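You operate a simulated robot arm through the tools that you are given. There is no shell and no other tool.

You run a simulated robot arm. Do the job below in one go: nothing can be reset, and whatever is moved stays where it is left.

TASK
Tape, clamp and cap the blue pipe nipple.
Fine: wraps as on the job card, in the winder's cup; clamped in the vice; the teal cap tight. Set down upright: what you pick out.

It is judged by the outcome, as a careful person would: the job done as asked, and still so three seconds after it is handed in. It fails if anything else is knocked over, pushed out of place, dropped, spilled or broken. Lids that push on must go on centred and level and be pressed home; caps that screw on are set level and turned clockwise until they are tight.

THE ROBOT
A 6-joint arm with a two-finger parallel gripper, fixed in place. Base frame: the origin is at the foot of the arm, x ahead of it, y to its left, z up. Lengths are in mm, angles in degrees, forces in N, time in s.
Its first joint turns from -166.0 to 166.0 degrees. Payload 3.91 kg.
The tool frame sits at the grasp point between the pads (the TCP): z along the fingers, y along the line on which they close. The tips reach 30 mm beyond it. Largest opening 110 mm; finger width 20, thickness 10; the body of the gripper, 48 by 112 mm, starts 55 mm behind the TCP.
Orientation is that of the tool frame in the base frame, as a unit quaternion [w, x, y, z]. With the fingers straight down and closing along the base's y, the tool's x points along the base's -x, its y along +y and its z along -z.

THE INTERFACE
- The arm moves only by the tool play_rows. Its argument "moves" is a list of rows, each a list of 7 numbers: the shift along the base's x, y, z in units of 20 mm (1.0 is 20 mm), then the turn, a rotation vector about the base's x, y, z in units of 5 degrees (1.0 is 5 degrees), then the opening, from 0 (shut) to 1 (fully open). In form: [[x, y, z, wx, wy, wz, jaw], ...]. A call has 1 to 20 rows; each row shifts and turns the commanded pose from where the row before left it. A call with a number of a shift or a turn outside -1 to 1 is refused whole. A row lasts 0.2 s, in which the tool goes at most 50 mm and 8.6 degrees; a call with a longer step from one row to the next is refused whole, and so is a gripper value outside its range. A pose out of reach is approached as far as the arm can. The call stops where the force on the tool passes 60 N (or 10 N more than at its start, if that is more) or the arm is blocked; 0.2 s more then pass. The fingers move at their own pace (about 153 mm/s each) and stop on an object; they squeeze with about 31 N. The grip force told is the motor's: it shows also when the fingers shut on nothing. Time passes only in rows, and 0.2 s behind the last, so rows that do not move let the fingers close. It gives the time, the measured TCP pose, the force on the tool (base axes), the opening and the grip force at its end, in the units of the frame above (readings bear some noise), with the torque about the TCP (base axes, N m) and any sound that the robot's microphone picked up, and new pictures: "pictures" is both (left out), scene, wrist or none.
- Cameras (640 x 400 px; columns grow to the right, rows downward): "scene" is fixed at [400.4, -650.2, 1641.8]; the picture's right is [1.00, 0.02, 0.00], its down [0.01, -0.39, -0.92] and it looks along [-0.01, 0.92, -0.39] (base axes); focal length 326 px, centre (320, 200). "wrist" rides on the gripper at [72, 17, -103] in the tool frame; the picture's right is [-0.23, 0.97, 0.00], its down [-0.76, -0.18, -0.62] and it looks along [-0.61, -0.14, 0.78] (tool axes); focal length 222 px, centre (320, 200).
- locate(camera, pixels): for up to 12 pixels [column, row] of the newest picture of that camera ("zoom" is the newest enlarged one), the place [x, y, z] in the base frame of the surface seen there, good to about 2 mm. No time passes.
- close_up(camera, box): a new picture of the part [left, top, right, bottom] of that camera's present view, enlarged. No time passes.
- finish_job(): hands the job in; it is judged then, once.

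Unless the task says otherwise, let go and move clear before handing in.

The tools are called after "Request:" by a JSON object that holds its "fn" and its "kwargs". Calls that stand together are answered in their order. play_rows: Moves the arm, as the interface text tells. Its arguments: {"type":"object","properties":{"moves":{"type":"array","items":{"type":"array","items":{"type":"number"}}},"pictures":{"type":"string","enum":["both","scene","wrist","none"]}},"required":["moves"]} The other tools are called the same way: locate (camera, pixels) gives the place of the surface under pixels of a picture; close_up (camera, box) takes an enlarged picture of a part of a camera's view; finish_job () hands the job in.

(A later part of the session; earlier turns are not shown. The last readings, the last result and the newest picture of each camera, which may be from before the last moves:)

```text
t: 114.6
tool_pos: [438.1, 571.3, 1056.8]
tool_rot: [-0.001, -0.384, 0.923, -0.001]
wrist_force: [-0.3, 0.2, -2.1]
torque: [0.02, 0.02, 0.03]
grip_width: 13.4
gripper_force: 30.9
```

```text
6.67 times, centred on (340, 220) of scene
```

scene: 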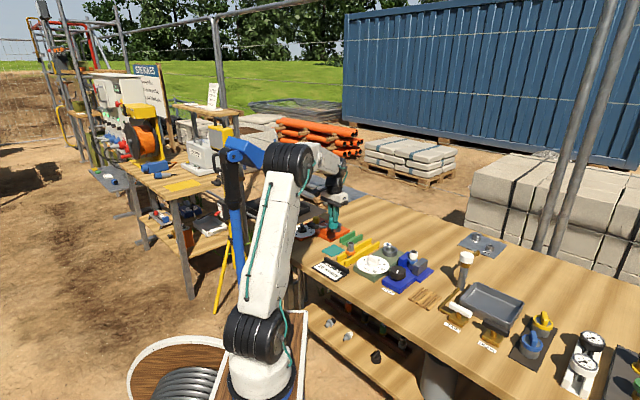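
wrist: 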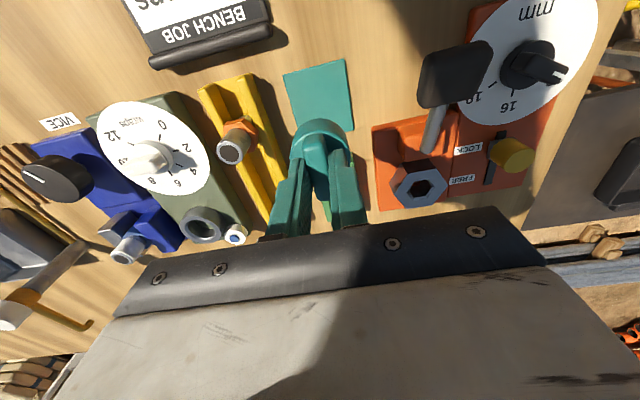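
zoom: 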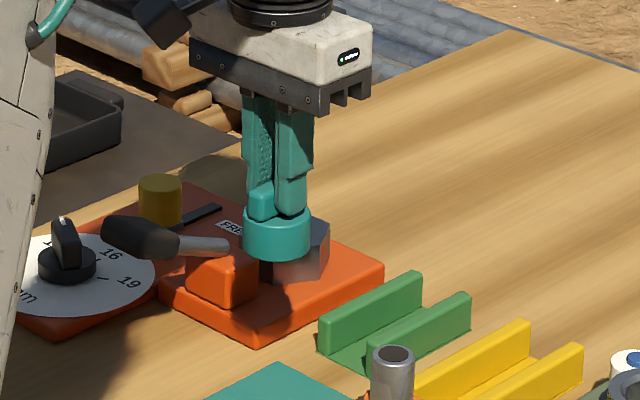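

The cap is lifted level. I'll measure the cap body's axis relative to the TCP so I can centre it on the nipple.

Request:
{"fn": "locate", "kwargs": {"camera": "zoom", "pixels": [[247, 232], [307, 232], [277, 245], [277, 258], [262, 230], [292, 230], [252, 215], [305, 215]]}}

Request:
{"fn": "close_up", "kwargs": {"camera": "wrist", "box": [270, 100, 370, 220]}}

Request:
{"fn": "locate", "kwargs": {"camera": "zoom", "pixels": [[200, 150], [430, 140], [310, 75], [330, 130], [260, 100], [380, 95], [320, 160], [320, 100], [235, 120], [410, 115]]}}

```text
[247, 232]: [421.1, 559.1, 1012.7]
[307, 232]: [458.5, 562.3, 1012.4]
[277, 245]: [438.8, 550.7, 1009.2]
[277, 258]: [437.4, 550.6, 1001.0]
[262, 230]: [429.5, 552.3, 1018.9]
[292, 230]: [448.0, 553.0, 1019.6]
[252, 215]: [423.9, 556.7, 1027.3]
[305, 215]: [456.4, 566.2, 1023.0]
```

```text
3.33 times, centred on (320, 160) of wrist
```

zoom: 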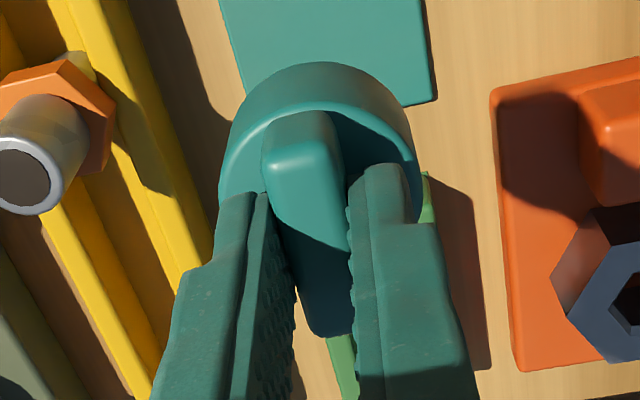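

```text
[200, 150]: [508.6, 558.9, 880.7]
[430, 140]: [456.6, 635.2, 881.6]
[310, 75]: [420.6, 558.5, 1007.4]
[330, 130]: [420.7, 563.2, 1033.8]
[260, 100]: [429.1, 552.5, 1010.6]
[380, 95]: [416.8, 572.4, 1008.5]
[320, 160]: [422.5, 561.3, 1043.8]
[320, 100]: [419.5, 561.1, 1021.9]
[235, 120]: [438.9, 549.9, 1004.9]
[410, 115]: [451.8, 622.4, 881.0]
```

The cap's axis coincides with the TCP within about 0.5 mm. Now I'll locate the clamped nipple's rim precisely from the scene camera.

Request:
{"fn": "close_up", "kwargs": {"camera": "scene", "box": [402, 244, 434, 272]}}

Request:
{"fn": "locate", "kwargs": {"camera": "zoom", "pixels": [[225, 80], [225, 60], [225, 100], [195, 80], [255, 80], [225, 130], [225, 165], [225, 200], [180, 215], [260, 215], [330, 200], [150, 120]]}}

```text
14.29 times, centred on (418, 258) of scene
```

zoom: 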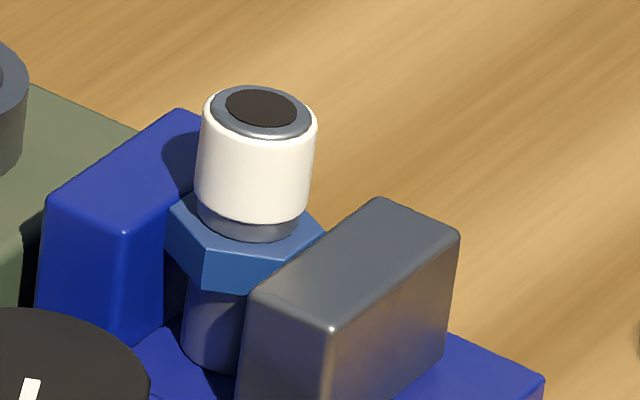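

```text
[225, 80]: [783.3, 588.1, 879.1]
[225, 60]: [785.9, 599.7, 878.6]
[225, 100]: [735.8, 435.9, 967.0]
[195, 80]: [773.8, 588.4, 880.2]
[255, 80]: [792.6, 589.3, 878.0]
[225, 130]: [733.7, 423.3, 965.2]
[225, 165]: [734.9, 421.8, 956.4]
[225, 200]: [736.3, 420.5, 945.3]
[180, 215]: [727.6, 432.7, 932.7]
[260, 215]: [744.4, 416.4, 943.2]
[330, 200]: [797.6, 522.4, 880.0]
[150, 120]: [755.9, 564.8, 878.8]
```

The nipple stands upright in the jaws, its top around (741,430). I'll carry the cap to a waypoint beside it at (693,462), turning to yaw ≈145° so I have a long clockwise stroke and a clear wrist view.

Request:
{"fn": "play_rows", "kwargs": {"moves": [[0, 0, 0.5, 0, 0, 1, 0], [0.67, -0.287, 0.1, 0, 0, 1, 0], [0.67, -0.287, 0.1, 0, 0, 1, 0], [0.67, -0.287, 0.1, 0, 0, 1, 0], [0.67, -0.287, 0, 0, 0, 1, 0], [0.67, -0.287, 0, 0, 0, 1, 0], [0.67, -0.287, 0, 0, 0, 1, 0], [0.67, -0.287, 0, 0, 0, 1, 0], [0.67, -0.287, 0, 0, 0, 1, 0], [0.67, -0.287, 0, 0, 0, 1, 0], [0.67, -0.287, 0, 0, 0, 1, 0], [0.67, -0.287, 0, 0, 0, 1, 0], [0.67, -0.287, 0, 0, 0, 1, 0], [0.67, -0.287, 0, 0, 0, 1, 0], [0.67, -0.287, 0, 0, 0, 1, 0], [0.67, -0.287, 0, 0, 0, 1, 0], [0.67, -0.287, 0, 0, 0, 1, 0], [0.67, -0.287, 0, 0, 0, 1, 0], [0.67, -0.287, 0, 0, 0, 1, 0], [0.67, -0.287, 0, 0, 0, 1, 0]], "pictures": "both"}}

Request:
{"fn": "close_up", "kwargs": {"camera": "wrist", "box": [260, 0, 400, 160]}}

```text
t: 118.8
tool_pos: [692.6, 464.6, 1073.3]
tool_rot: [0.0, 0.954, -0.299, 0.0]
wrist_force: [0.1, -0.2, -1.4]
torque: [-0.02, 0.02, 0.02]
grip_width: 13.1
gripper_force: 30.6
```

scene: 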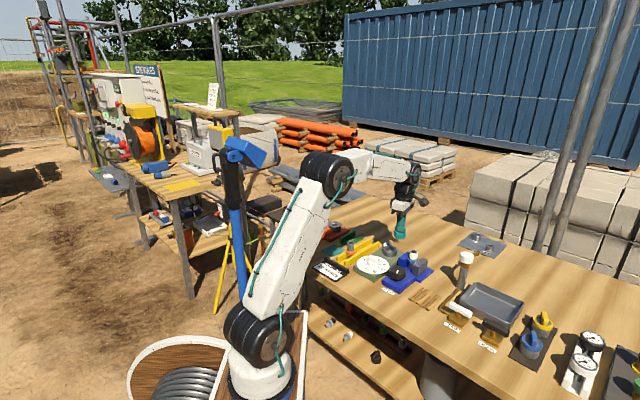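
wrist: 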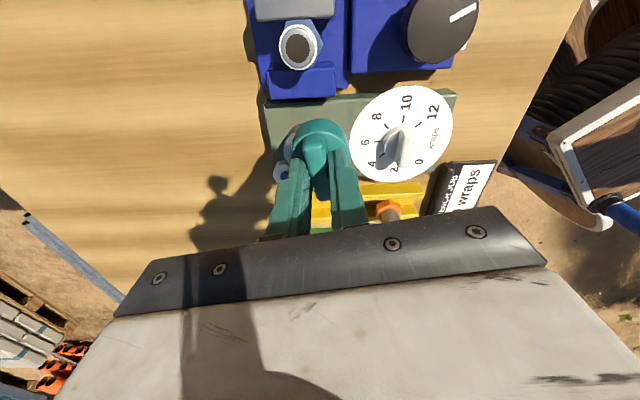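

```text
2.50 times, centred on (330, 80) of wrist
```

zoom: 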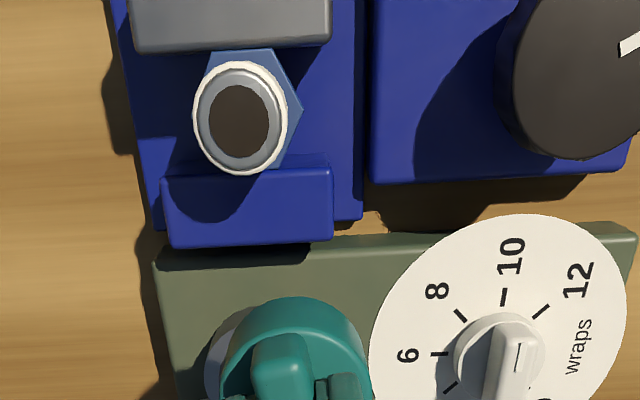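

The nipple is visible nearly from above at wrist (298,47). I'll zoom tighter and locate its rim points.

Request:
{"fn": "close_up", "kwargs": {"camera": "wrist", "box": [270, 20, 330, 80]}}

Request:
{"fn": "locate", "kwargs": {"camera": "zoom", "pixels": [[301, 180], [205, 185], [410, 180], [301, 75], [301, 295], [235, 110], [375, 110], [235, 260], [375, 260], [270, 180], [335, 180], [301, 230]]}}

```text
6.67 times, centred on (300, 50) of wrist
```

zoom: 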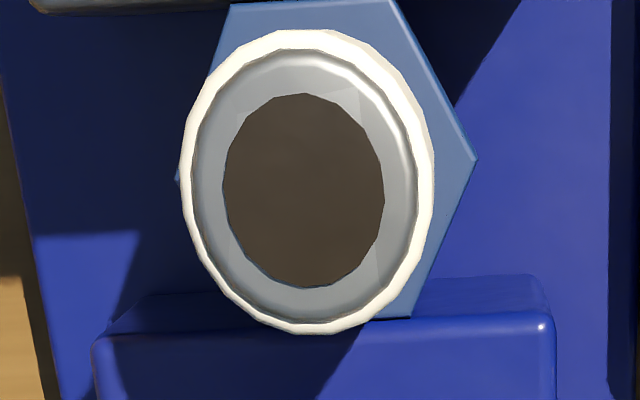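

```text
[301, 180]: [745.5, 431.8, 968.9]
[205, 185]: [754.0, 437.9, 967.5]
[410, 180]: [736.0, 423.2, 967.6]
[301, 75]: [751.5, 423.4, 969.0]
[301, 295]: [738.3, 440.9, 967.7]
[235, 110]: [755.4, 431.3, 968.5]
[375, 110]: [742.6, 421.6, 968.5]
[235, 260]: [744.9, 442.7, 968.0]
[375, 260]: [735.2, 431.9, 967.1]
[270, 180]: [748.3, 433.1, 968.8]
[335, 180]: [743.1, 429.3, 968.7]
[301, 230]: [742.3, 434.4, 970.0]
```

The nipple's axis is at (745.0,431.6), with its top at z≈968. I'll move the cap over it, still high, and average a few pose readings.

Request:
{"fn": "play_rows", "kwargs": {"moves": [[0.65, -0.4, 0, 0, 0, 0, 0], [0.65, -0.4, 0, 0, 0, 0, 0], [0.65, -0.4, 0, 0, 0, 0, 0], [0.65, -0.4, 0, 0, 0, 0, 0], [0, 0, -0.5, 0, 0, 0, 0], [0, 0, 0, 0, 0, 0, 0]], "pictures": "both"}}

Request:
{"fn": "play_rows", "kwargs": {"moves": [[0, 0, 0, 0, 0, 0, 0]], "pictures": "none"}}

Request:
{"fn": "play_rows", "kwargs": {"moves": [[0, 0, 0, 0, 0, 0, 0]], "pictures": "none"}}

Request:
{"fn": "play_rows", "kwargs": {"moves": [[0, 0, 0, 0, 0, 0, 0]], "pictures": "none"}}

Request:
{"fn": "close_up", "kwargs": {"camera": "scene", "box": [390, 220, 450, 280]}}

```text
t: 120.2
tool_pos: [744.7, 432.0, 1064.4]
tool_rot: [0.0, 0.954, -0.3, 0.0]
wrist_force: [0.7, 0.4, -1.7]
torque: [0.03, 0.04, 0.01]
grip_width: 13.1
gripper_force: 31.4
```

scene: 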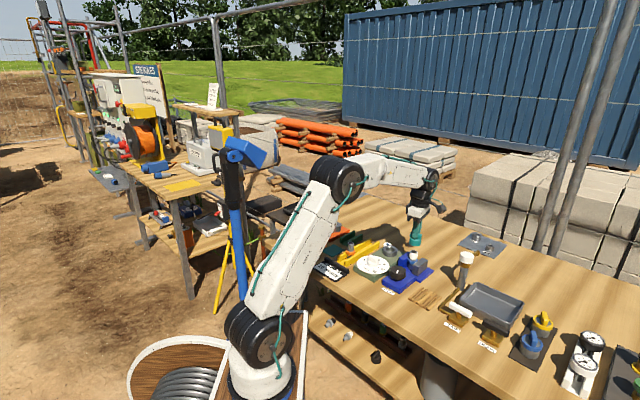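
wrist: 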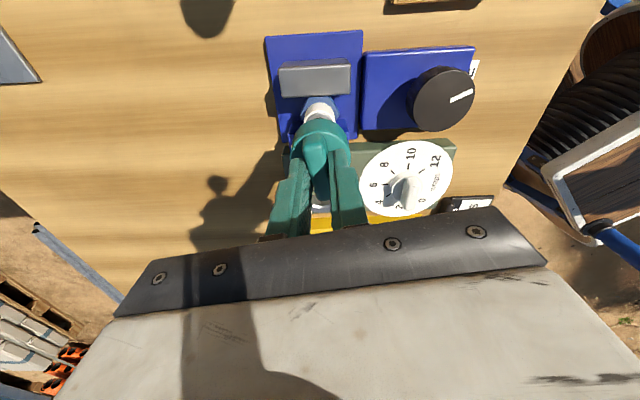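

```text
t: 120.6
tool_pos: [745.6, 431.6, 1062.7]
tool_rot: [0.0, 0.954, -0.3, 0.001]
wrist_force: [-0.1, -0.1, -0.8]
torque: [-0.02, 0.02, 0.0]
grip_width: 13.5
gripper_force: 30.6
```

```text
t: 121.0
tool_pos: [744.5, 432.1, 1062.6]
tool_rot: [0.0, 0.954, -0.3, 0.0]
wrist_force: [0.9, 0.0, -0.2]
torque: [0.01, 0.01, 0.01]
grip_width: 13.3
gripper_force: 31.1
```

```text
t: 121.4
tool_pos: [743.6, 432.2, 1062.2]
tool_rot: [0.001, 0.954, -0.3, 0.001]
wrist_force: [0.4, 1.3, -0.5]
torque: [-0.02, 0.0, 0.0]
grip_width: 13.4
gripper_force: 30.5
```

```text
6.67 times, centred on (420, 250) of scene
```

zoom: 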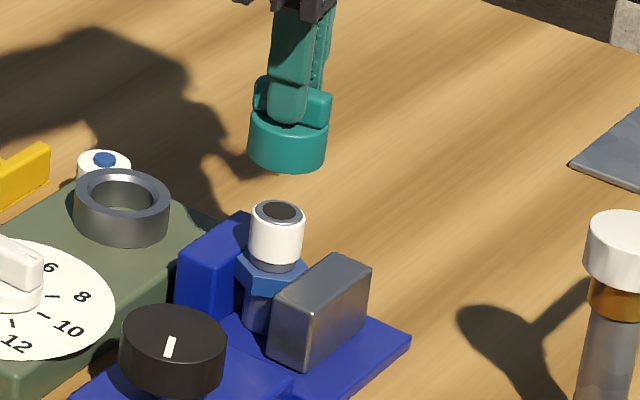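

The average TCP is (744.6,432.0) against a target of (745.0,431.6). I'll check the cap body against the nipple using the same scene camera.

Request:
{"fn": "close_up", "kwargs": {"camera": "scene", "box": [400, 228, 440, 268]}}

Request:
{"fn": "locate", "kwargs": {"camera": "zoom", "pixels": [[215, 160], [240, 175], [265, 180], [290, 178], [315, 165], [325, 155], [230, 275], [250, 285], [270, 285], [290, 275], [297, 260], [224, 260]]}}

```text
10.00 times, centred on (420, 248) of scene
```

zoom: 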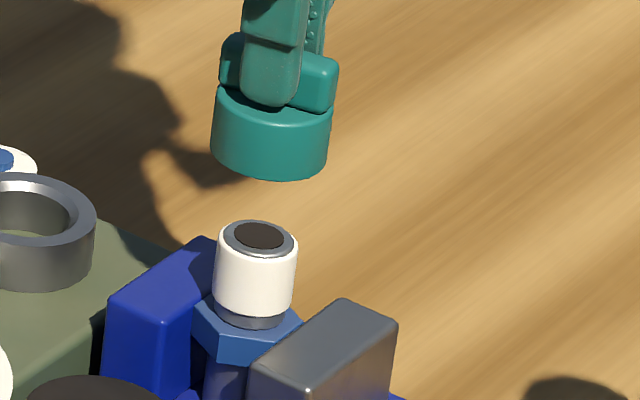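

```text
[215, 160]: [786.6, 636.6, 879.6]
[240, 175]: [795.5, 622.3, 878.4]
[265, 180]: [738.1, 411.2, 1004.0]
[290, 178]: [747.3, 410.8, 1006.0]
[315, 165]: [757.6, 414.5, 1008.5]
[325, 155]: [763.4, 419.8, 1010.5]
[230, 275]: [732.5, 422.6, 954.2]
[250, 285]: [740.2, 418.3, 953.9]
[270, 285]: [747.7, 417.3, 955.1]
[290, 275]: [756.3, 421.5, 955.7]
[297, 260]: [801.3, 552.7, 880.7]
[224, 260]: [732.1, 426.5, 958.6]
```

The cap and nipple axes agree within 0.5 mm. I'll lower until the cap is just above the nipple's top.

Request:
{"fn": "play_rows", "kwargs": {"moves": [[0, 0, -0.5, 0, 0, 0, 0], [0, 0, -0.5, 0, 0, 0, 0], [0, 0, -0.4, 0, 0, 0, 0], [0, 0, -0.2, 0, 0, 0, 0], [0, 0, 0, 0, 0, 0, 0]], "pictures": "none"}}

Request:
{"fn": "play_rows", "kwargs": {"moves": [[0, 0, -0.05, 0, 0, 0, 0], [0, 0, -0.05, 0, 0, 0, 0], [0, 0, -0.05, 0, 0, 0, 0]], "pictures": "none"}}

Request:
{"fn": "close_up", "kwargs": {"camera": "scene", "box": [400, 232, 440, 272]}}

```text
t: 122.6
tool_pos: [745.3, 431.3, 1032.2]
tool_rot: [0.0, 0.954, -0.3, 0.0]
wrist_force: [-0.4, 0.5, -1.6]
torque: [0.0, 0.01, 0.01]
grip_width: 13.1
gripper_force: 30.7
```

```text
t: 123.4
tool_pos: [745.1, 431.3, 1028.0]
tool_rot: [0.0, 0.954, -0.299, 0.0]
wrist_force: [-0.3, -0.1, -1.3]
torque: [-0.01, -0.02, -0.03]
grip_width: 13.4
gripper_force: 31.2
```

```text
10.00 times, centred on (420, 252) of scene
```

zoom: 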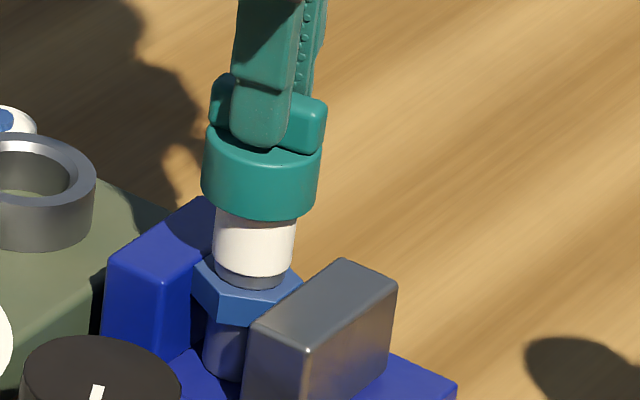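

The cap sits centred just above the taped end. I'll lower in 1 mm steps to feel for contact.

Request:
{"fn": "play_rows", "kwargs": {"moves": [[0, 0, -0.05, 0, 0, 0, 0], [0, 0, -0.05, 0, 0, 0, 0], [0, 0, 0, 0, 0, 0, 0]], "pictures": "none"}}

Request:
{"fn": "play_rows", "kwargs": {"moves": [[0, 0, -0.05, 0, 0, 0, 0], [0, 0, 0, 0, 0, 0, 0]], "pictures": "none"}}

Request:
{"fn": "play_rows", "kwargs": {"moves": [[0, 0, -0.05, 0, 0, 0, 0], [0, 0, 0, 0, 0, 0, 0]], "pictures": "none"}}

```text
t: 124.2
tool_pos: [744.4, 432.1, 1026.1]
tool_rot: [0.001, 0.954, -0.3, -0.001]
wrist_force: [-0.2, 0.6, -1.4]
torque: [-0.03, 0.01, -0.02]
grip_width: 13.3
gripper_force: 31.3
```

```text
t: 124.8
tool_pos: [745.1, 431.5, 1024.1]
tool_rot: [-0.001, 0.954, -0.3, 0.0]
wrist_force: [-0.2, -0.7, -1.3]
torque: [0.01, 0.02, 0.0]
grip_width: 13.4
gripper_force: 30.8
```

```text
t: 125.4
tool_pos: [744.7, 431.8, 1024.2]
tool_rot: [0.0, 0.954, -0.3, 0.0]
wrist_force: [0.5, 0.4, -1.9]
torque: [0.01, -0.01, 0.0]
grip_width: 13.3
gripper_force: 30.9
```

No contact yet with the TCP around z 1024 (cap rim ≈965), so the cap may be slipping over the end. I'll keep stepping down slowly.

Request:
{"fn": "play_rows", "kwargs": {"moves": [[0, 0, -0.05, 0, 0, 0, 0], [0, 0, 0, 0, 0, 0, 0]], "pictures": "none"}}

Request:
{"fn": "play_rows", "kwargs": {"moves": [[0, 0, -0.05, 0, 0, 0, 0], [0, 0, 0, 0, 0, 0, 0]], "pictures": "none"}}

Request:
{"fn": "play_rows", "kwargs": {"moves": [[0, 0, -0.05, 0, 0, 0, 0], [0, 0, 0, 0, 0, 0, 0]], "pictures": "none"}}

Request:
{"fn": "close_up", "kwargs": {"camera": "scene", "box": [400, 232, 440, 272]}}

```text
t: 126.0
tool_pos: [744.2, 431.8, 1022.2]
tool_rot: [0.0, 0.954, -0.299, 0.001]
wrist_force: [0.0, 0.2, -0.8]
torque: [0.01, 0.01, -0.01]
grip_width: 13.4
gripper_force: 30.5
```

```text
t: 126.6
tool_pos: [745.6, 432.3, 1022.1]
tool_rot: [0.0, 0.954, -0.3, -0.001]
wrist_force: [0.7, 0.7, -1.7]
torque: [-0.02, -0.01, 0.0]
grip_width: 13.2
gripper_force: 30.8
```

```text
t: 127.2
tool_pos: [745.0, 431.1, 1021.2]
tool_rot: [0.0, 0.954, -0.3, 0.0]
wrist_force: [0.3, 0.4, -1.6]
torque: [-0.01, -0.02, 0.03]
grip_width: 13.4
gripper_force: 31.4
```

```text
10.00 times, centred on (420, 252) of scene
```

zoom: 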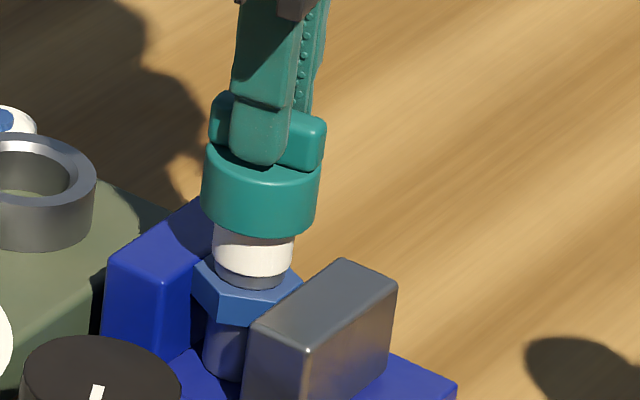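

The cap's rim is now slipping over the taped end without force. I'll continue down in small steps.

Request:
{"fn": "play_rows", "kwargs": {"moves": [[0, 0, -0.05, 0, 0, 0, 0], [0, 0, -0.05, 0, 0, 0, 0], [0, 0, 0, 0, 0, 0, 0]], "pictures": "none"}}

Request:
{"fn": "play_rows", "kwargs": {"moves": [[0, 0, -0.05, 0, 0, 0, 0], [0, 0, -0.05, 0, 0, 0, 0], [0, 0, 0, 0, 0, 0, 0]], "pictures": "none"}}

Request:
{"fn": "play_rows", "kwargs": {"moves": [[0, 0, -0.05, 0, 0, 0, 0], [0, 0, -0.05, 0, 0, 0, 0], [0, 0, 0, 0, 0, 0, 0]], "pictures": "none"}}

Request:
{"fn": "close_up", "kwargs": {"camera": "scene", "box": [400, 232, 440, 272]}}

```text
t: 128.0
tool_pos: [746.0, 431.0, 1019.7]
tool_rot: [-0.001, 0.954, -0.3, 0.0]
wrist_force: [0.6, -0.7, -1.7]
torque: [0.0, 0.04, -0.04]
grip_width: 13.6
gripper_force: 31.2
```

```text
t: 128.8
tool_pos: [743.6, 432.0, 1018.3]
tool_rot: [-0.001, 0.954, -0.3, 0.0]
wrist_force: [-0.8, 0.1, -1.2]
torque: [-0.03, -0.03, -0.02]
grip_width: 13.2
gripper_force: 31.0
```

```text
t: 129.6
tool_pos: [744.0, 432.5, 1014.7]
tool_rot: [0.0, 0.954, -0.3, 0.0]
wrist_force: [0.4, -0.1, -1.0]
torque: [-0.04, 0.0, -0.01]
grip_width: 13.3
gripper_force: 31.3
```

```text
10.00 times, centred on (420, 252) of scene
```

zoom: 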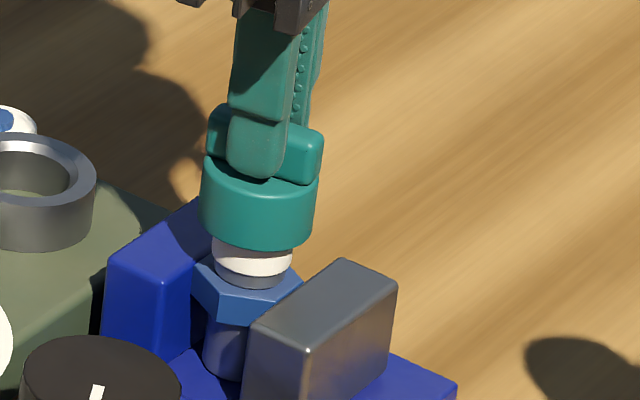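

The cap is about 11 mm over the pipe, still free. I'll continue stepping down to find where it seats on the thread.

Request:
{"fn": "play_rows", "kwargs": {"moves": [[0, 0, -0.05, 0, 0, 0, 0], [0, 0, -0.05, 0, 0, 0, 0], [0, 0, 0, 0, 0, 0, 0]], "pictures": "none"}}

Request:
{"fn": "play_rows", "kwargs": {"moves": [[0, 0, -0.05, 0, 0, 0, 0], [0, 0, 0, 0, 0, 0, 0]], "pictures": "none"}}

Request:
{"fn": "play_rows", "kwargs": {"moves": [[0, 0, -0.05, 0, 0, 0, 0], [0, 0, 0, 0, 0, 0, 0]], "pictures": "none"}}

Request:
{"fn": "close_up", "kwargs": {"camera": "scene", "box": [400, 232, 440, 272]}}

```text
t: 130.4
tool_pos: [745.7, 431.9, 1014.7]
tool_rot: [-0.001, 0.954, -0.3, 0.002]
wrist_force: [4.6, -0.6, 17.7]
torque: [-0.06, -0.22, 0.01]
grip_width: 13.5
gripper_force: 31.2
```

```text
t: 131.0
tool_pos: [744.6, 432.0, 1013.6]
tool_rot: [-0.002, 0.954, -0.3, 0.001]
wrist_force: [9.5, 3.0, 30.1]
torque: [0.07, -0.28, 0.0]
grip_width: 13.6
gripper_force: 30.8
```

```text
t: 131.6
tool_pos: [743.5, 430.7, 1012.6]
tool_rot: [-0.001, 0.954, -0.3, 0.001]
wrist_force: [8.4, 3.1, 30.5]
torque: [0.15, -0.41, 0.0]
grip_width: 13.4
gripper_force: 31.2
```

```text
10.00 times, centred on (420, 252) of scene
```

zoom: 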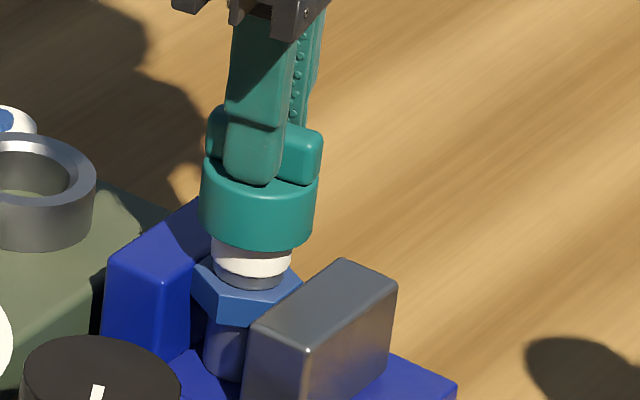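

Contact was made with about 30 N, which is more than needed. I'll ease up slightly before turning.

Request:
{"fn": "play_rows", "kwargs": {"moves": [[0, 0, 0.05, 0, 0, 0, 0], [0, 0, 0, 0, 0, 0, 0]], "pictures": "none"}}

```text
t: 132.2
tool_pos: [744.0, 431.4, 1011.3]
tool_rot: [0.0, 0.954, -0.3, -0.001]
wrist_force: [7.4, 3.4, 23.3]
torque: [0.21, -0.47, 0.02]
grip_width: 13.4
gripper_force: 31.1
```

Request:
{"fn": "play_rows", "kwargs": {"moves": [[0, 0, 0.05, 0, 0, 0, 0], [0, 0, 0, 0, 0, 0, 0]], "pictures": "none"}}

```text
t: 132.8
tool_pos: [744.3, 431.8, 1012.1]
tool_rot: [0.0, 0.954, -0.3, -0.001]
wrist_force: [3.7, 3.8, 10.9]
torque: [0.36, -0.17, 0.0]
grip_width: 13.5
gripper_force: 31.2
```

The downward push is now about 12 N. I'll start turning clockwise and watch torque and height.

Request:
{"fn": "play_rows", "kwargs": {"moves": [[0, 0, 0, 0, 0, -1, 0], [0, 0, 0, 0, 0, -1, 0], [0, 0, 0, 0, 0, -1, 0], [0, 0, 0, 0, 0, -1, 0], [0, 0, 0, 0, 0, -1, 0], [0, 0, 0, 0, 0, -1, 0]], "pictures": "none"}}

Request:
{"fn": "close_up", "kwargs": {"camera": "scene", "box": [400, 232, 440, 272]}}

```text
t: 134.2
tool_pos: [744.5, 432.3, 1011.1]
tool_rot: [0.001, 0.844, -0.537, 0.001]
wrist_force: [-2.2, 3.4, -10.0]
torque: [0.39, 0.25, 0.04]
grip_width: 13.3
gripper_force: 30.9
```

```text
10.00 times, centred on (420, 252) of scene
```

zoom: 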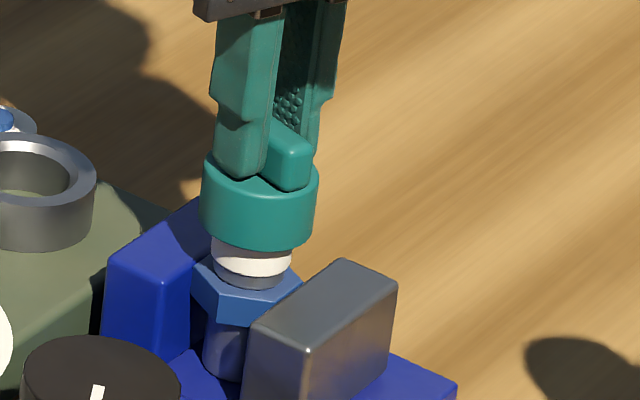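

The vertical force has reversed to −10 N, so the thread has engaged and is drawing the cap down. I'll follow it downwards while turning.

Request:
{"fn": "play_rows", "kwargs": {"moves": [[0, 0, -0.03, 0, 0, -1, 0], [0, 0, -0.03, 0, 0, -1, 0], [0, 0, -0.02, 0, 0, -1, 0], [0, 0, -0.02, 0, 0, -1, 0], [0, 0, -0.02, 0, 0, -1, 0], [0, 0, -0.02, 0, 0, -1, 0]], "pictures": "none"}}

Request:
{"fn": "close_up", "kwargs": {"camera": "scene", "box": [400, 232, 440, 272]}}

```text
t: 135.6
tool_pos: [745.4, 432.4, 1010.8]
tool_rot: [0.001, -0.676, 0.737, 0.0]
wrist_force: [-4.4, 1.0, 10.2]
torque: [-0.03, 0.27, 0.0]
grip_width: 13.0
gripper_force: 31.3
```

```text
10.00 times, centred on (420, 252) of scene
```

zoom: 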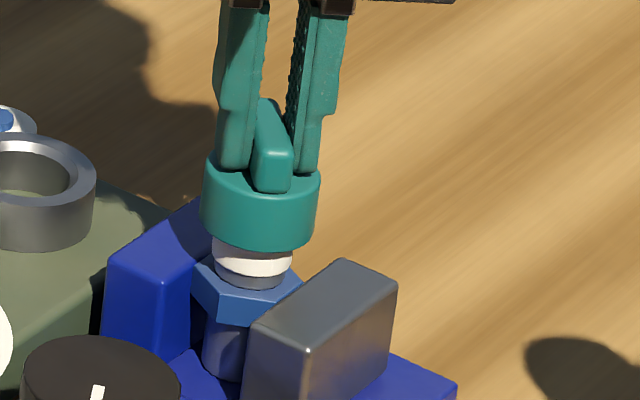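

The force is now +10 N with almost no torque. I'll turn 30° without any downward motion to measure how far the thread pulls.

Request:
{"fn": "play_rows", "kwargs": {"moves": [[0, 0, 0, 0, 0, -1, 0], [0, 0, 0, 0, 0, -1, 0], [0, 0, 0, 0, 0, -1, 0], [0, 0, 0, 0, 0, -1, 0], [0, 0, 0, 0, 0, -1, 0], [0, 0, 0, 0, 0, -1, 0]], "pictures": "none"}}

Request:
{"fn": "close_up", "kwargs": {"camera": "scene", "box": [400, 232, 440, 272]}}

```text
t: 137.0
tool_pos: [744.5, 431.3, 1011.4]
tool_rot: [0.0, -0.462, 0.887, -0.002]
wrist_force: [0.8, 3.3, 15.2]
torque: [0.31, -0.12, 0.02]
grip_width: 13.2
gripper_force: 31.5
```

```text
10.00 times, centred on (420, 252) of scene
```

zoom: 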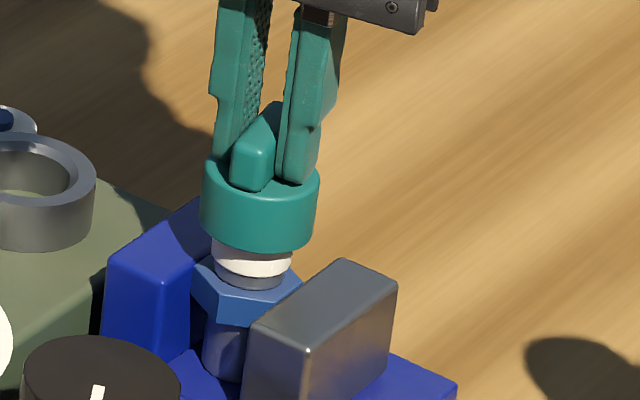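

The force stays around +15 N and the torque is near zero. I'll check the cap's height and level with locate before turning more.

Request:
{"fn": "locate", "kwargs": {"camera": "zoom", "pixels": [[258, 246], [258, 220], [215, 225], [310, 220], [258, 268], [258, 283], [270, 185], [258, 252], [228, 243], [295, 240]]}}

Request:
{"fn": "close_up", "kwargs": {"camera": "scene", "box": [412, 246, 432, 262]}}

```text
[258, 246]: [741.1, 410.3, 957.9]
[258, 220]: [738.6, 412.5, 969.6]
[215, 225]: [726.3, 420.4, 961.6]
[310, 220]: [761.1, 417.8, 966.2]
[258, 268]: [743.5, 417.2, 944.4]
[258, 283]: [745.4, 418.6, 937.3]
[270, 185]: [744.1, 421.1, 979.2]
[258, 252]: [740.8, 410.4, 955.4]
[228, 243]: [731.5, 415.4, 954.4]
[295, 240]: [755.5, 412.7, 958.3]
```

```text
16.00 times, centred on (422, 254) of scene
```

zoom: 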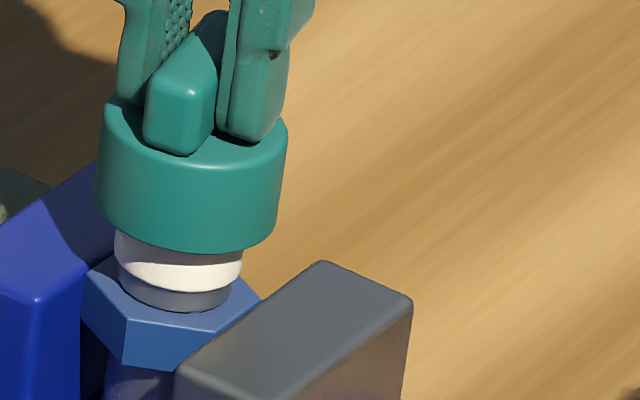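

The cap is level with its rim at z≈955, about 12 mm over the pipe. The pitch may simply be fine, so I'll keep turning clockwise while monitoring.

Request:
{"fn": "play_rows", "kwargs": {"moves": [[0, 0, 0, 0, 0, -1, 0], [0, 0, 0, 0, 0, -1, 0], [0, 0, 0, 0, 0, -1, 0], [0, 0, 0, 0, 0, -1, 0], [0, 0, 0, 0, 0, -1, 0], [0, 0, 0, 0, 0, -1, 0]], "pictures": "none"}}

Request:
{"fn": "play_rows", "kwargs": {"moves": [[0, 0, 0, 0, 0, -1, 0], [0, 0, 0, 0, 0, -1, 0], [0, 0, 0, 0, 0, -1, 0], [0, 0, 0, 0, 0, -1, 0], [0, 0, 0, 0, 0, -1, 0], [0, 0, 0, 0, 0, -1, 0]], "pictures": "none"}}

Request:
{"fn": "play_rows", "kwargs": {"moves": [[0, 0, 0, 0, 0, -1, 0], [0, 0, 0, 0, 0, -1, 0], [0, 0, 0, 0, 0, -1, 0], [0, 0, 0, 0, 0, -1, 0], [0, 0, 0, 0, 0, -1, 0], [0, 0, 0, 0, 0, -1, 0]], "pictures": "none"}}

Request:
{"fn": "close_up", "kwargs": {"camera": "scene", "box": [412, 246, 432, 262]}}

```text
t: 138.4
tool_pos: [744.6, 431.9, 1010.8]
tool_rot: [0.0, -0.216, 0.976, 0.001]
wrist_force: [-0.3, 3.8, 11.8]
torque: [0.29, -0.21, 0.0]
grip_width: 13.4
gripper_force: 31.1
```

```text
t: 139.8
tool_pos: [745.0, 432.9, 1010.1]
tool_rot: [-0.001, 0.045, 0.999, -0.001]
wrist_force: [-2.9, 3.8, 3.6]
torque: [0.11, 0.16, -0.01]
grip_width: 13.3
gripper_force: 30.9
```

```text
t: 141.2
tool_pos: [745.1, 431.1, 1010.2]
tool_rot: [0.0, 0.301, 0.954, 0.0]
wrist_force: [-4.3, 1.9, -0.5]
torque: [0.12, 0.17, 0.05]
grip_width: 13.4
gripper_force: 31.3
```

```text
16.00 times, centred on (422, 254) of scene
```

zoom: 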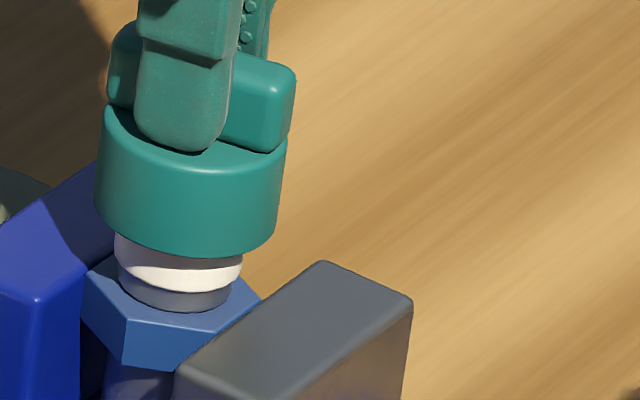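

The force fell steadily and the rim dropped about 1.3 mm over 90°, so the thread is engaged. I'll keep turning and follow it down slightly.

Request:
{"fn": "play_rows", "kwargs": {"moves": [[0, 0, -0.01, 0, 0, -1, 0], [0, 0, -0.006, 0, 0, -1, 0], [0, 0, -0.006, 0, 0, -1, 0], [0, 0, -0.006, 0, 0, -1, 0], [0, 0, -0.006, 0, 0, -1, 0], [0, 0, -0.006, 0, 0, -1, 0], [0, 0, -0.006, 0, 0, -1, 0], [0, 0, -0.006, 0, 0, -1, 0]], "pictures": "none"}}

Request:
{"fn": "play_rows", "kwargs": {"moves": [[0, 0, -0.006, 0, 0, -1, 0], [0, 0, -0.006, 0, 0, -1, 0], [0, 0, -0.006, 0, 0, -1, 0], [0, 0, -0.006, 0, 0, -1, 0], [0, 0, -0.006, 0, 0, -1, 0], [0, 0, -0.006, 0, 0, -1, 0], [0, 0, -0.006, 0, 0, -1, 0]], "pictures": "none"}}

Request:
{"fn": "close_up", "kwargs": {"camera": "scene", "box": [412, 246, 432, 262]}}

```text
t: 143.0
tool_pos: [745.3, 431.6, 1009.6]
tool_rot: [0.0, 0.609, 0.794, 0.0]
wrist_force: [-2.9, 1.1, 1.9]
torque: [-0.01, 0.17, -0.02]
grip_width: 13.5
gripper_force: 30.9
```

```text
t: 144.6
tool_pos: [744.4, 432.0, 1008.1]
tool_rot: [0.0, 0.82, 0.573, 0.0]
wrist_force: [-1.7, 1.6, 7.8]
torque: [0.04, 0.04, -0.02]
grip_width: 13.0
gripper_force: 31.2
```

```text
16.00 times, centred on (422, 254) of scene
```

zoom: 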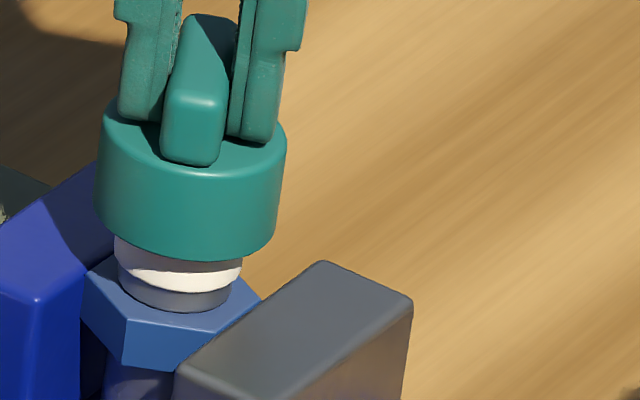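

The wrist is near its limit at yaw −110°, and the cap has dropped about another 1 mm. I'll release the wing, turn back +180° with the fingers open wide, and regrip.

Request:
{"fn": "play_rows", "kwargs": {"moves": [[0, 0, 0, 0, 0, 0, 0.25], [0, 0, 0, 0, 0, 0, 0.45], [0, 0, 0, 0, 0, 0, 0.6], [0, 0, 0.5, 0, 0, 0, 0.6], [0, 0, 0.75, 0, 0, 0, 0.6], [0, 0, 0, 0, 0, 1, 0.6], [0, 0, 0, 0, 0, 1, 0.6], [0, 0, 0, 0, 0, 1, 0.6], [0, 0, 0, 0, 0, 1, 0.6], [0, 0, 0, 0, 0, 1, 0.6], [0, 0, 0, 0, 0, 1, 0.6], [0, 0, 0, 0, 0, 1, 0.6], [0, 0, 0, 0, 0, 1, 0.6], [0, 0, 0, 0, 0, 1, 0.6], [0, 0, 0, 0, 0, 1, 0.6], [0, 0, 0, 0, 0, 1, 0.6], [0, 0, 0, 0, 0, 1, 0.6], [0, 0, 0, 0, 0, 1, 0.6], [0, 0, 0, 0, 0, 1, 0.6], [0, 0, 0, 0, 0, 1, 0.6]], "pictures": "none"}}

Request:
{"fn": "play_rows", "kwargs": {"moves": [[0, 0, 0, 0, 0, 1, 0.6], [0, 0, 0, 0, 0, 1, 0.6], [0, 0, 0, 0, 0, 1, 0.6], [0, 0, 0, 0, 0, 1, 0.6], [0, 0, 0, 0, 0, 1, 0.6], [0, 0, 0, 0, 0, 1, 0.6], [0, 0, 0, 0, 0, 1, 0.6], [0, 0, 0, 0, 0, 1, 0.6], [0, 0, 0, 0, 0, 1, 0.6], [0, 0, 0, 0, 0, 1, 0.6], [0, 0, 0, 0, 0, 1, 0.6], [0, 0, 0, 0, 0, 1, 0.6], [0, 0, 0, 0, 0, 1, 0.6], [0, 0, 0, 0, 0, 1, 0.6], [0, 0, 0, 0, 0, 1, 0.6], [0, 0, 0, 0, 0, 1, 0.6], [0, 0, 0, 0, 0, 1, 0.6], [0, 0, 0, 0, 0, 1, 0.6], [0, 0, 0, 0, 0, 1, 0.6], [0, 0, 0, 0, 0, 1, 0.6]], "pictures": "wrist"}}

Request:
{"fn": "close_up", "kwargs": {"camera": "wrist", "box": [240, 80, 400, 210]}}

Request:
{"fn": "close_up", "kwargs": {"camera": "scene", "box": [400, 232, 440, 272]}}

```text
t: 148.8
tool_pos: [744.9, 431.1, 1033.9]
tool_rot: [0.0, 0.299, 0.954, 0.0]
wrist_force: [0.3, -0.2, -0.6]
torque: [-0.01, -0.03, 0.01]
grip_width: 66.0
gripper_force: 0.0
```

```text
t: 153.0
tool_pos: [745.0, 431.6, 1033.7]
tool_rot: [0.0, -0.539, 0.842, 0.001]
wrist_force: [0.7, -0.2, -0.7]
torque: [-0.03, 0.0, 0.0]
grip_width: 66.1
gripper_force: 0.0
```

wrist: 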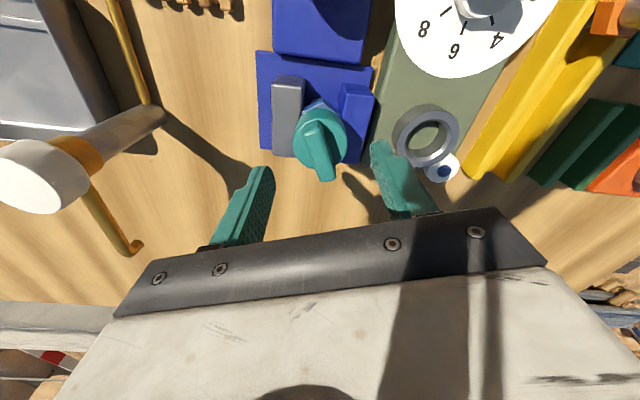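

```text
3.08 times, centred on (320, 145) of wrist
```

zoom: 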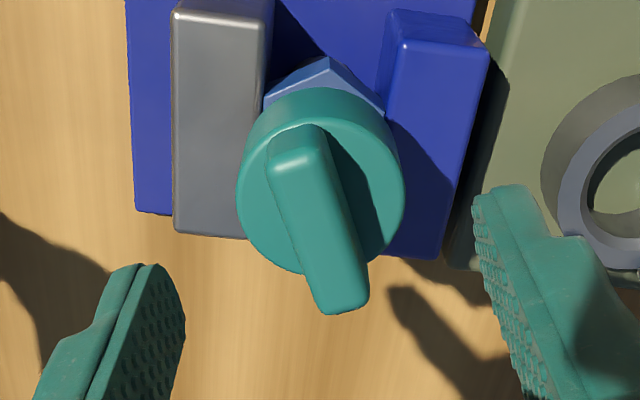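

```text
10.00 times, centred on (420, 252) of scene
```

zoom: 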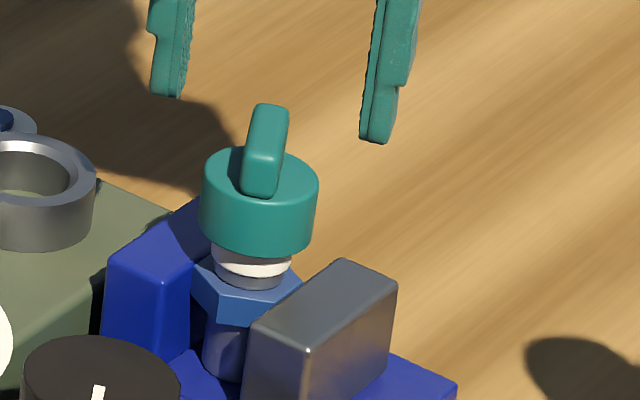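

The cap sits level on the thread with its wing free. I'll turn the last 5°, lower and regrip the wing.

Request:
{"fn": "play_rows", "kwargs": {"moves": [[0, 0, -0.3, 0, 0, 1, 0.6], [0, 0, -0.5, 0, 0, 0, 0.45], [0, 0, -0.4, 0, 0, 0, 0.4], [0, 0, 0, 0, 0, 0, 0.3], [0, 0, 0, 0, 0, 0, 0.15], [0, 0, 0, 0, 0, 0, 0.0], [0, 0, 0, 0, 0, 0, 0.0]], "pictures": "none"}}

Request:
{"fn": "close_up", "kwargs": {"camera": "scene", "box": [400, 232, 440, 272]}}

```text
t: 154.6
tool_pos: [744.4, 432.0, 1010.5]
tool_rot: [0.0, -0.574, 0.819, 0.0]
wrist_force: [0.2, 1.2, -0.1]
torque: [0.06, 0.0, -0.03]
grip_width: 13.1
gripper_force: 30.8
```

```text
10.00 times, centred on (420, 252) of scene
```

zoom: 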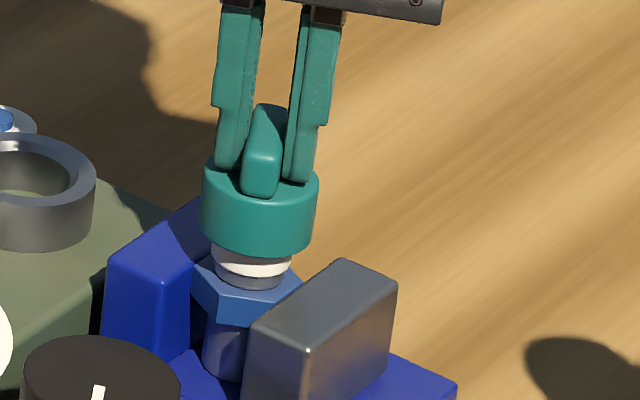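

Regripped at 13.1 mm with hardly any side load. I'll continue clockwise, following the thread down.

Request:
{"fn": "play_rows", "kwargs": {"moves": [[0, 0, -0.004, 0, 0, -1, 0], [0, 0, -0.004, 0, 0, -1, 0], [0, 0, -0.004, 0, 0, -1, 0], [0, 0, -0.004, 0, 0, -1, 0], [0, 0, -0.004, 0, 0, -1, 0], [0, 0, -0.004, 0, 0, -1, 0], [0, 0, -0.004, 0, 0, -1, 0], [0, 0, -0.004, 0, 0, -1, 0], [0, 0, -0.004, 0, 0, -1, 0], [0, 0, -0.004, 0, 0, -1, 0], [0, 0, -0.004, 0, 0, -1, 0], [0, 0, -0.004, 0, 0, -1, 0]], "pictures": "none"}}

Request:
{"fn": "play_rows", "kwargs": {"moves": [[0, 0, -0.004, 0, 0, -1, 0], [0, 0, -0.004, 0, 0, -1, 0], [0, 0, -0.004, 0, 0, -1, 0], [0, 0, -0.004, 0, 0, -1, 0], [0, 0, -0.004, 0, 0, -1, 0], [0, 0, -0.004, 0, 0, -1, 0], [0, 0, -0.004, 0, 0, -1, 0], [0, 0, -0.004, 0, 0, -1, 0], [0, 0, -0.004, 0, 0, -1, 0], [0, 0, -0.004, 0, 0, -1, 0], [0, 0, -0.004, 0, 0, -1, 0], [0, 0, -0.004, 0, 0, -1, 0]], "pictures": "none"}}

Request:
{"fn": "close_up", "kwargs": {"camera": "scene", "box": [412, 246, 432, 262]}}

```text
t: 157.2
tool_pos: [745.5, 432.1, 1008.0]
tool_rot: [-0.001, -0.087, 0.996, 0.0]
wrist_force: [-4.3, 0.8, 3.8]
torque: [0.02, 0.33, -0.02]
grip_width: 13.3
gripper_force: 31.3
```

```text
t: 159.8
tool_pos: [744.1, 431.3, 1007.5]
tool_rot: [0.0, 0.423, 0.906, 0.001]
wrist_force: [1.5, 3.6, 16.5]
torque: [0.09, -0.16, 0.01]
grip_width: 13.4
gripper_force: 31.3
```

```text
16.00 times, centred on (422, 254) of scene
```

zoom: 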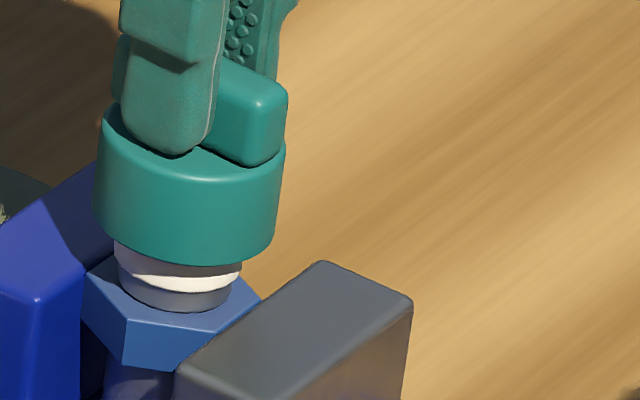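

The rim keeps creeping down by about 3 mm per turn, and I'm pushing slightly too fast at 16 N. I'll turn the rest of this stroke without extra descent.

Request:
{"fn": "play_rows", "kwargs": {"moves": [[0, 0, 0, 0, 0, -1, 0], [0, 0, 0, 0, 0, -1, 0], [0, 0, 0, 0, 0, -1, 0], [0, 0, 0, 0, 0, -1, 0], [0, 0, 0, 0, 0, -1, 0], [0, 0, 0, 0, 0, -1, 0], [0, 0, 0, 0, 0, -1, 0], [0, 0, 0, 0, 0, -1, 0], [0, 0, 0, 0, 0, -1, 0], [0, 0, 0, 0, 0, -1, 0], [0, 0, 0, 0, 0, -1, 0], [0, 0, 0, 0, 0, -1, 0], [0, 0, 0, 0, 0, 0, 0]], "pictures": "none"}}

Request:
{"fn": "close_up", "kwargs": {"camera": "scene", "box": [412, 246, 432, 262]}}

```text
t: 162.6
tool_pos: [745.1, 431.8, 1006.3]
tool_rot: [0.0, 0.819, 0.574, 0.001]
wrist_force: [1.0, 2.9, 9.9]
torque: [0.19, -0.06, 0.0]
grip_width: 13.4
gripper_force: 31.4
```

```text
16.00 times, centred on (422, 254) of scene
```

zoom: 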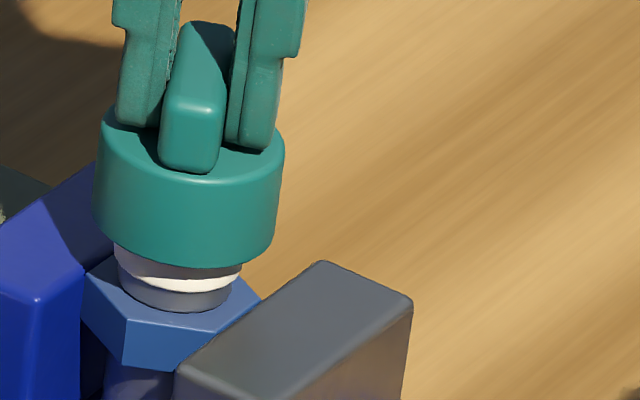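

The cap has advanced further, still with low torque. I'll regrip for another half-turn.

Request:
{"fn": "play_rows", "kwargs": {"moves": [[0, 0, 0, 0, 0, 0, 0.25], [0, 0, 0, 0, 0, 0, 0.45], [0, 0, 0, 0, 0, 0, 0.6], [0, 0, 0.5, 0, 0, 0, 0.6], [0, 0, 0.7, 0, 0, 0, 0.6], [0, 0, 0, 0, 0, 1, 0.6], [0, 0, 0, 0, 0, 1, 0.6], [0, 0, 0, 0, 0, 1, 0.6], [0, 0, 0, 0, 0, 1, 0.6], [0, 0, 0, 0, 0, 1, 0.6], [0, 0, 0, 0, 0, 1, 0.6], [0, 0, 0, 0, 0, 1, 0.6], [0, 0, 0, 0, 0, 1, 0.6], [0, 0, 0, 0, 0, 1, 0.6], [0, 0, 0, 0, 0, 1, 0.6], [0, 0, 0, 0, 0, 1, 0.6], [0, 0, 0, 0, 0, 1, 0.6], [0, 0, 0, 0, 0, 1, 0.6], [0, 0, 0, 0, 0, 1, 0.6], [0, 0, 0, 0, 0, 1, 0.6]], "pictures": "none"}}

Request:
{"fn": "play_rows", "kwargs": {"moves": [[0, 0, 0, 0, 0, 1, 0.6], [0, 0, 0, 0, 0, 1, 0.6], [0, 0, 0, 0, 0, 1, 0.6], [0, 0, 0, 0, 0, 1, 0.6], [0, 0, 0, 0, 0, 1, 0.6], [0, 0, 0, 0, 0, 1, 0.6], [0, 0, 0, 0, 0, 1, 0.6], [0, 0, 0, 0, 0, 1, 0.6], [0, 0, 0, 0, 0, 1, 0.6], [0, 0, 0, 0, 0, 1, 0.6], [0, 0, 0, 0, 0, 1, 0.6], [0, 0, 0, 0, 0, 1, 0.6], [0, 0, 0, 0, 0, 1, 0.6], [0, 0, 0, 0, 0, 1, 0.6], [0, 0, 0, 0, 0, 1, 0.6], [0, 0, 0, 0, 0, 1, 0.6], [0, 0, 0, 0, 0, 1, 0.6], [0, 0, 0, 0, 0, 1, 0.6], [0, 0, 0, 0, 0, 1, 0.6], [0, 0, 0, 0, 0, 1, 0.6]], "pictures": "none"}}

Request:
{"fn": "play_rows", "kwargs": {"moves": [[0, 0, -0.3, 0, 0, 1, 0.6], [0, 0, -0.5, 0, 0, 0, 0.45], [0, 0, -0.38, 0, 0, 0, 0.4], [0, 0, 0, 0, 0, 0, 0.3], [0, 0, 0, 0, 0, 0, 0.15], [0, 0, 0, 0, 0, 0, 0.0], [0, 0, 0, 0, 0, 0, 0.0]], "pictures": "wrist"}}

Request:
{"fn": "close_up", "kwargs": {"camera": "scene", "box": [412, 246, 432, 262]}}

```text
t: 166.8
tool_pos: [745.2, 431.6, 1032.1]
tool_rot: [0.0, 0.299, 0.954, 0.0]
wrist_force: [0.6, -0.2, 0.4]
torque: [-0.03, -0.01, -0.01]
grip_width: 65.9
gripper_force: 0.1
```

```text
t: 171.0
tool_pos: [745.4, 432.6, 1032.5]
tool_rot: [0.0, -0.539, 0.843, 0.0]
wrist_force: [-1.0, -0.6, -0.3]
torque: [0.01, -0.01, 0.01]
grip_width: 66.2
gripper_force: 0.1
```

```text
t: 172.6
tool_pos: [744.8, 431.2, 1008.4]
tool_rot: [-0.001, -0.575, 0.818, 0.0]
wrist_force: [-1.1, 2.7, -0.9]
torque: [0.24, -0.03, 0.03]
grip_width: 13.3
gripper_force: 30.8
```

wrist: 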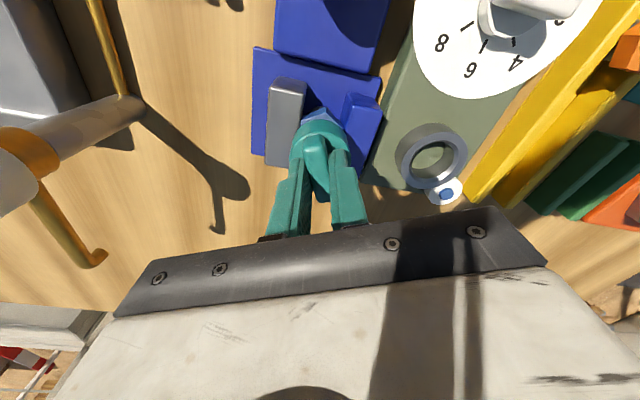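

```text
16.00 times, centred on (422, 254) of scene
```

zoom: 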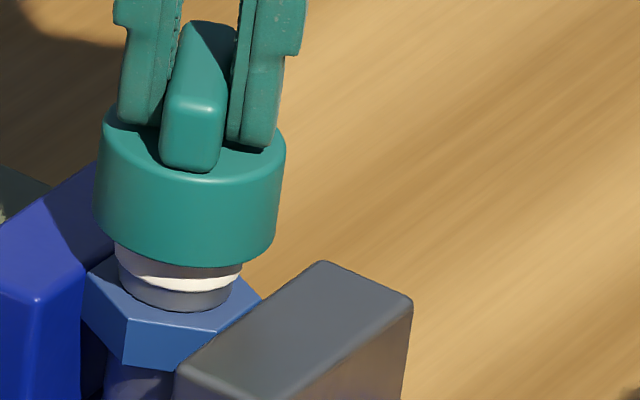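

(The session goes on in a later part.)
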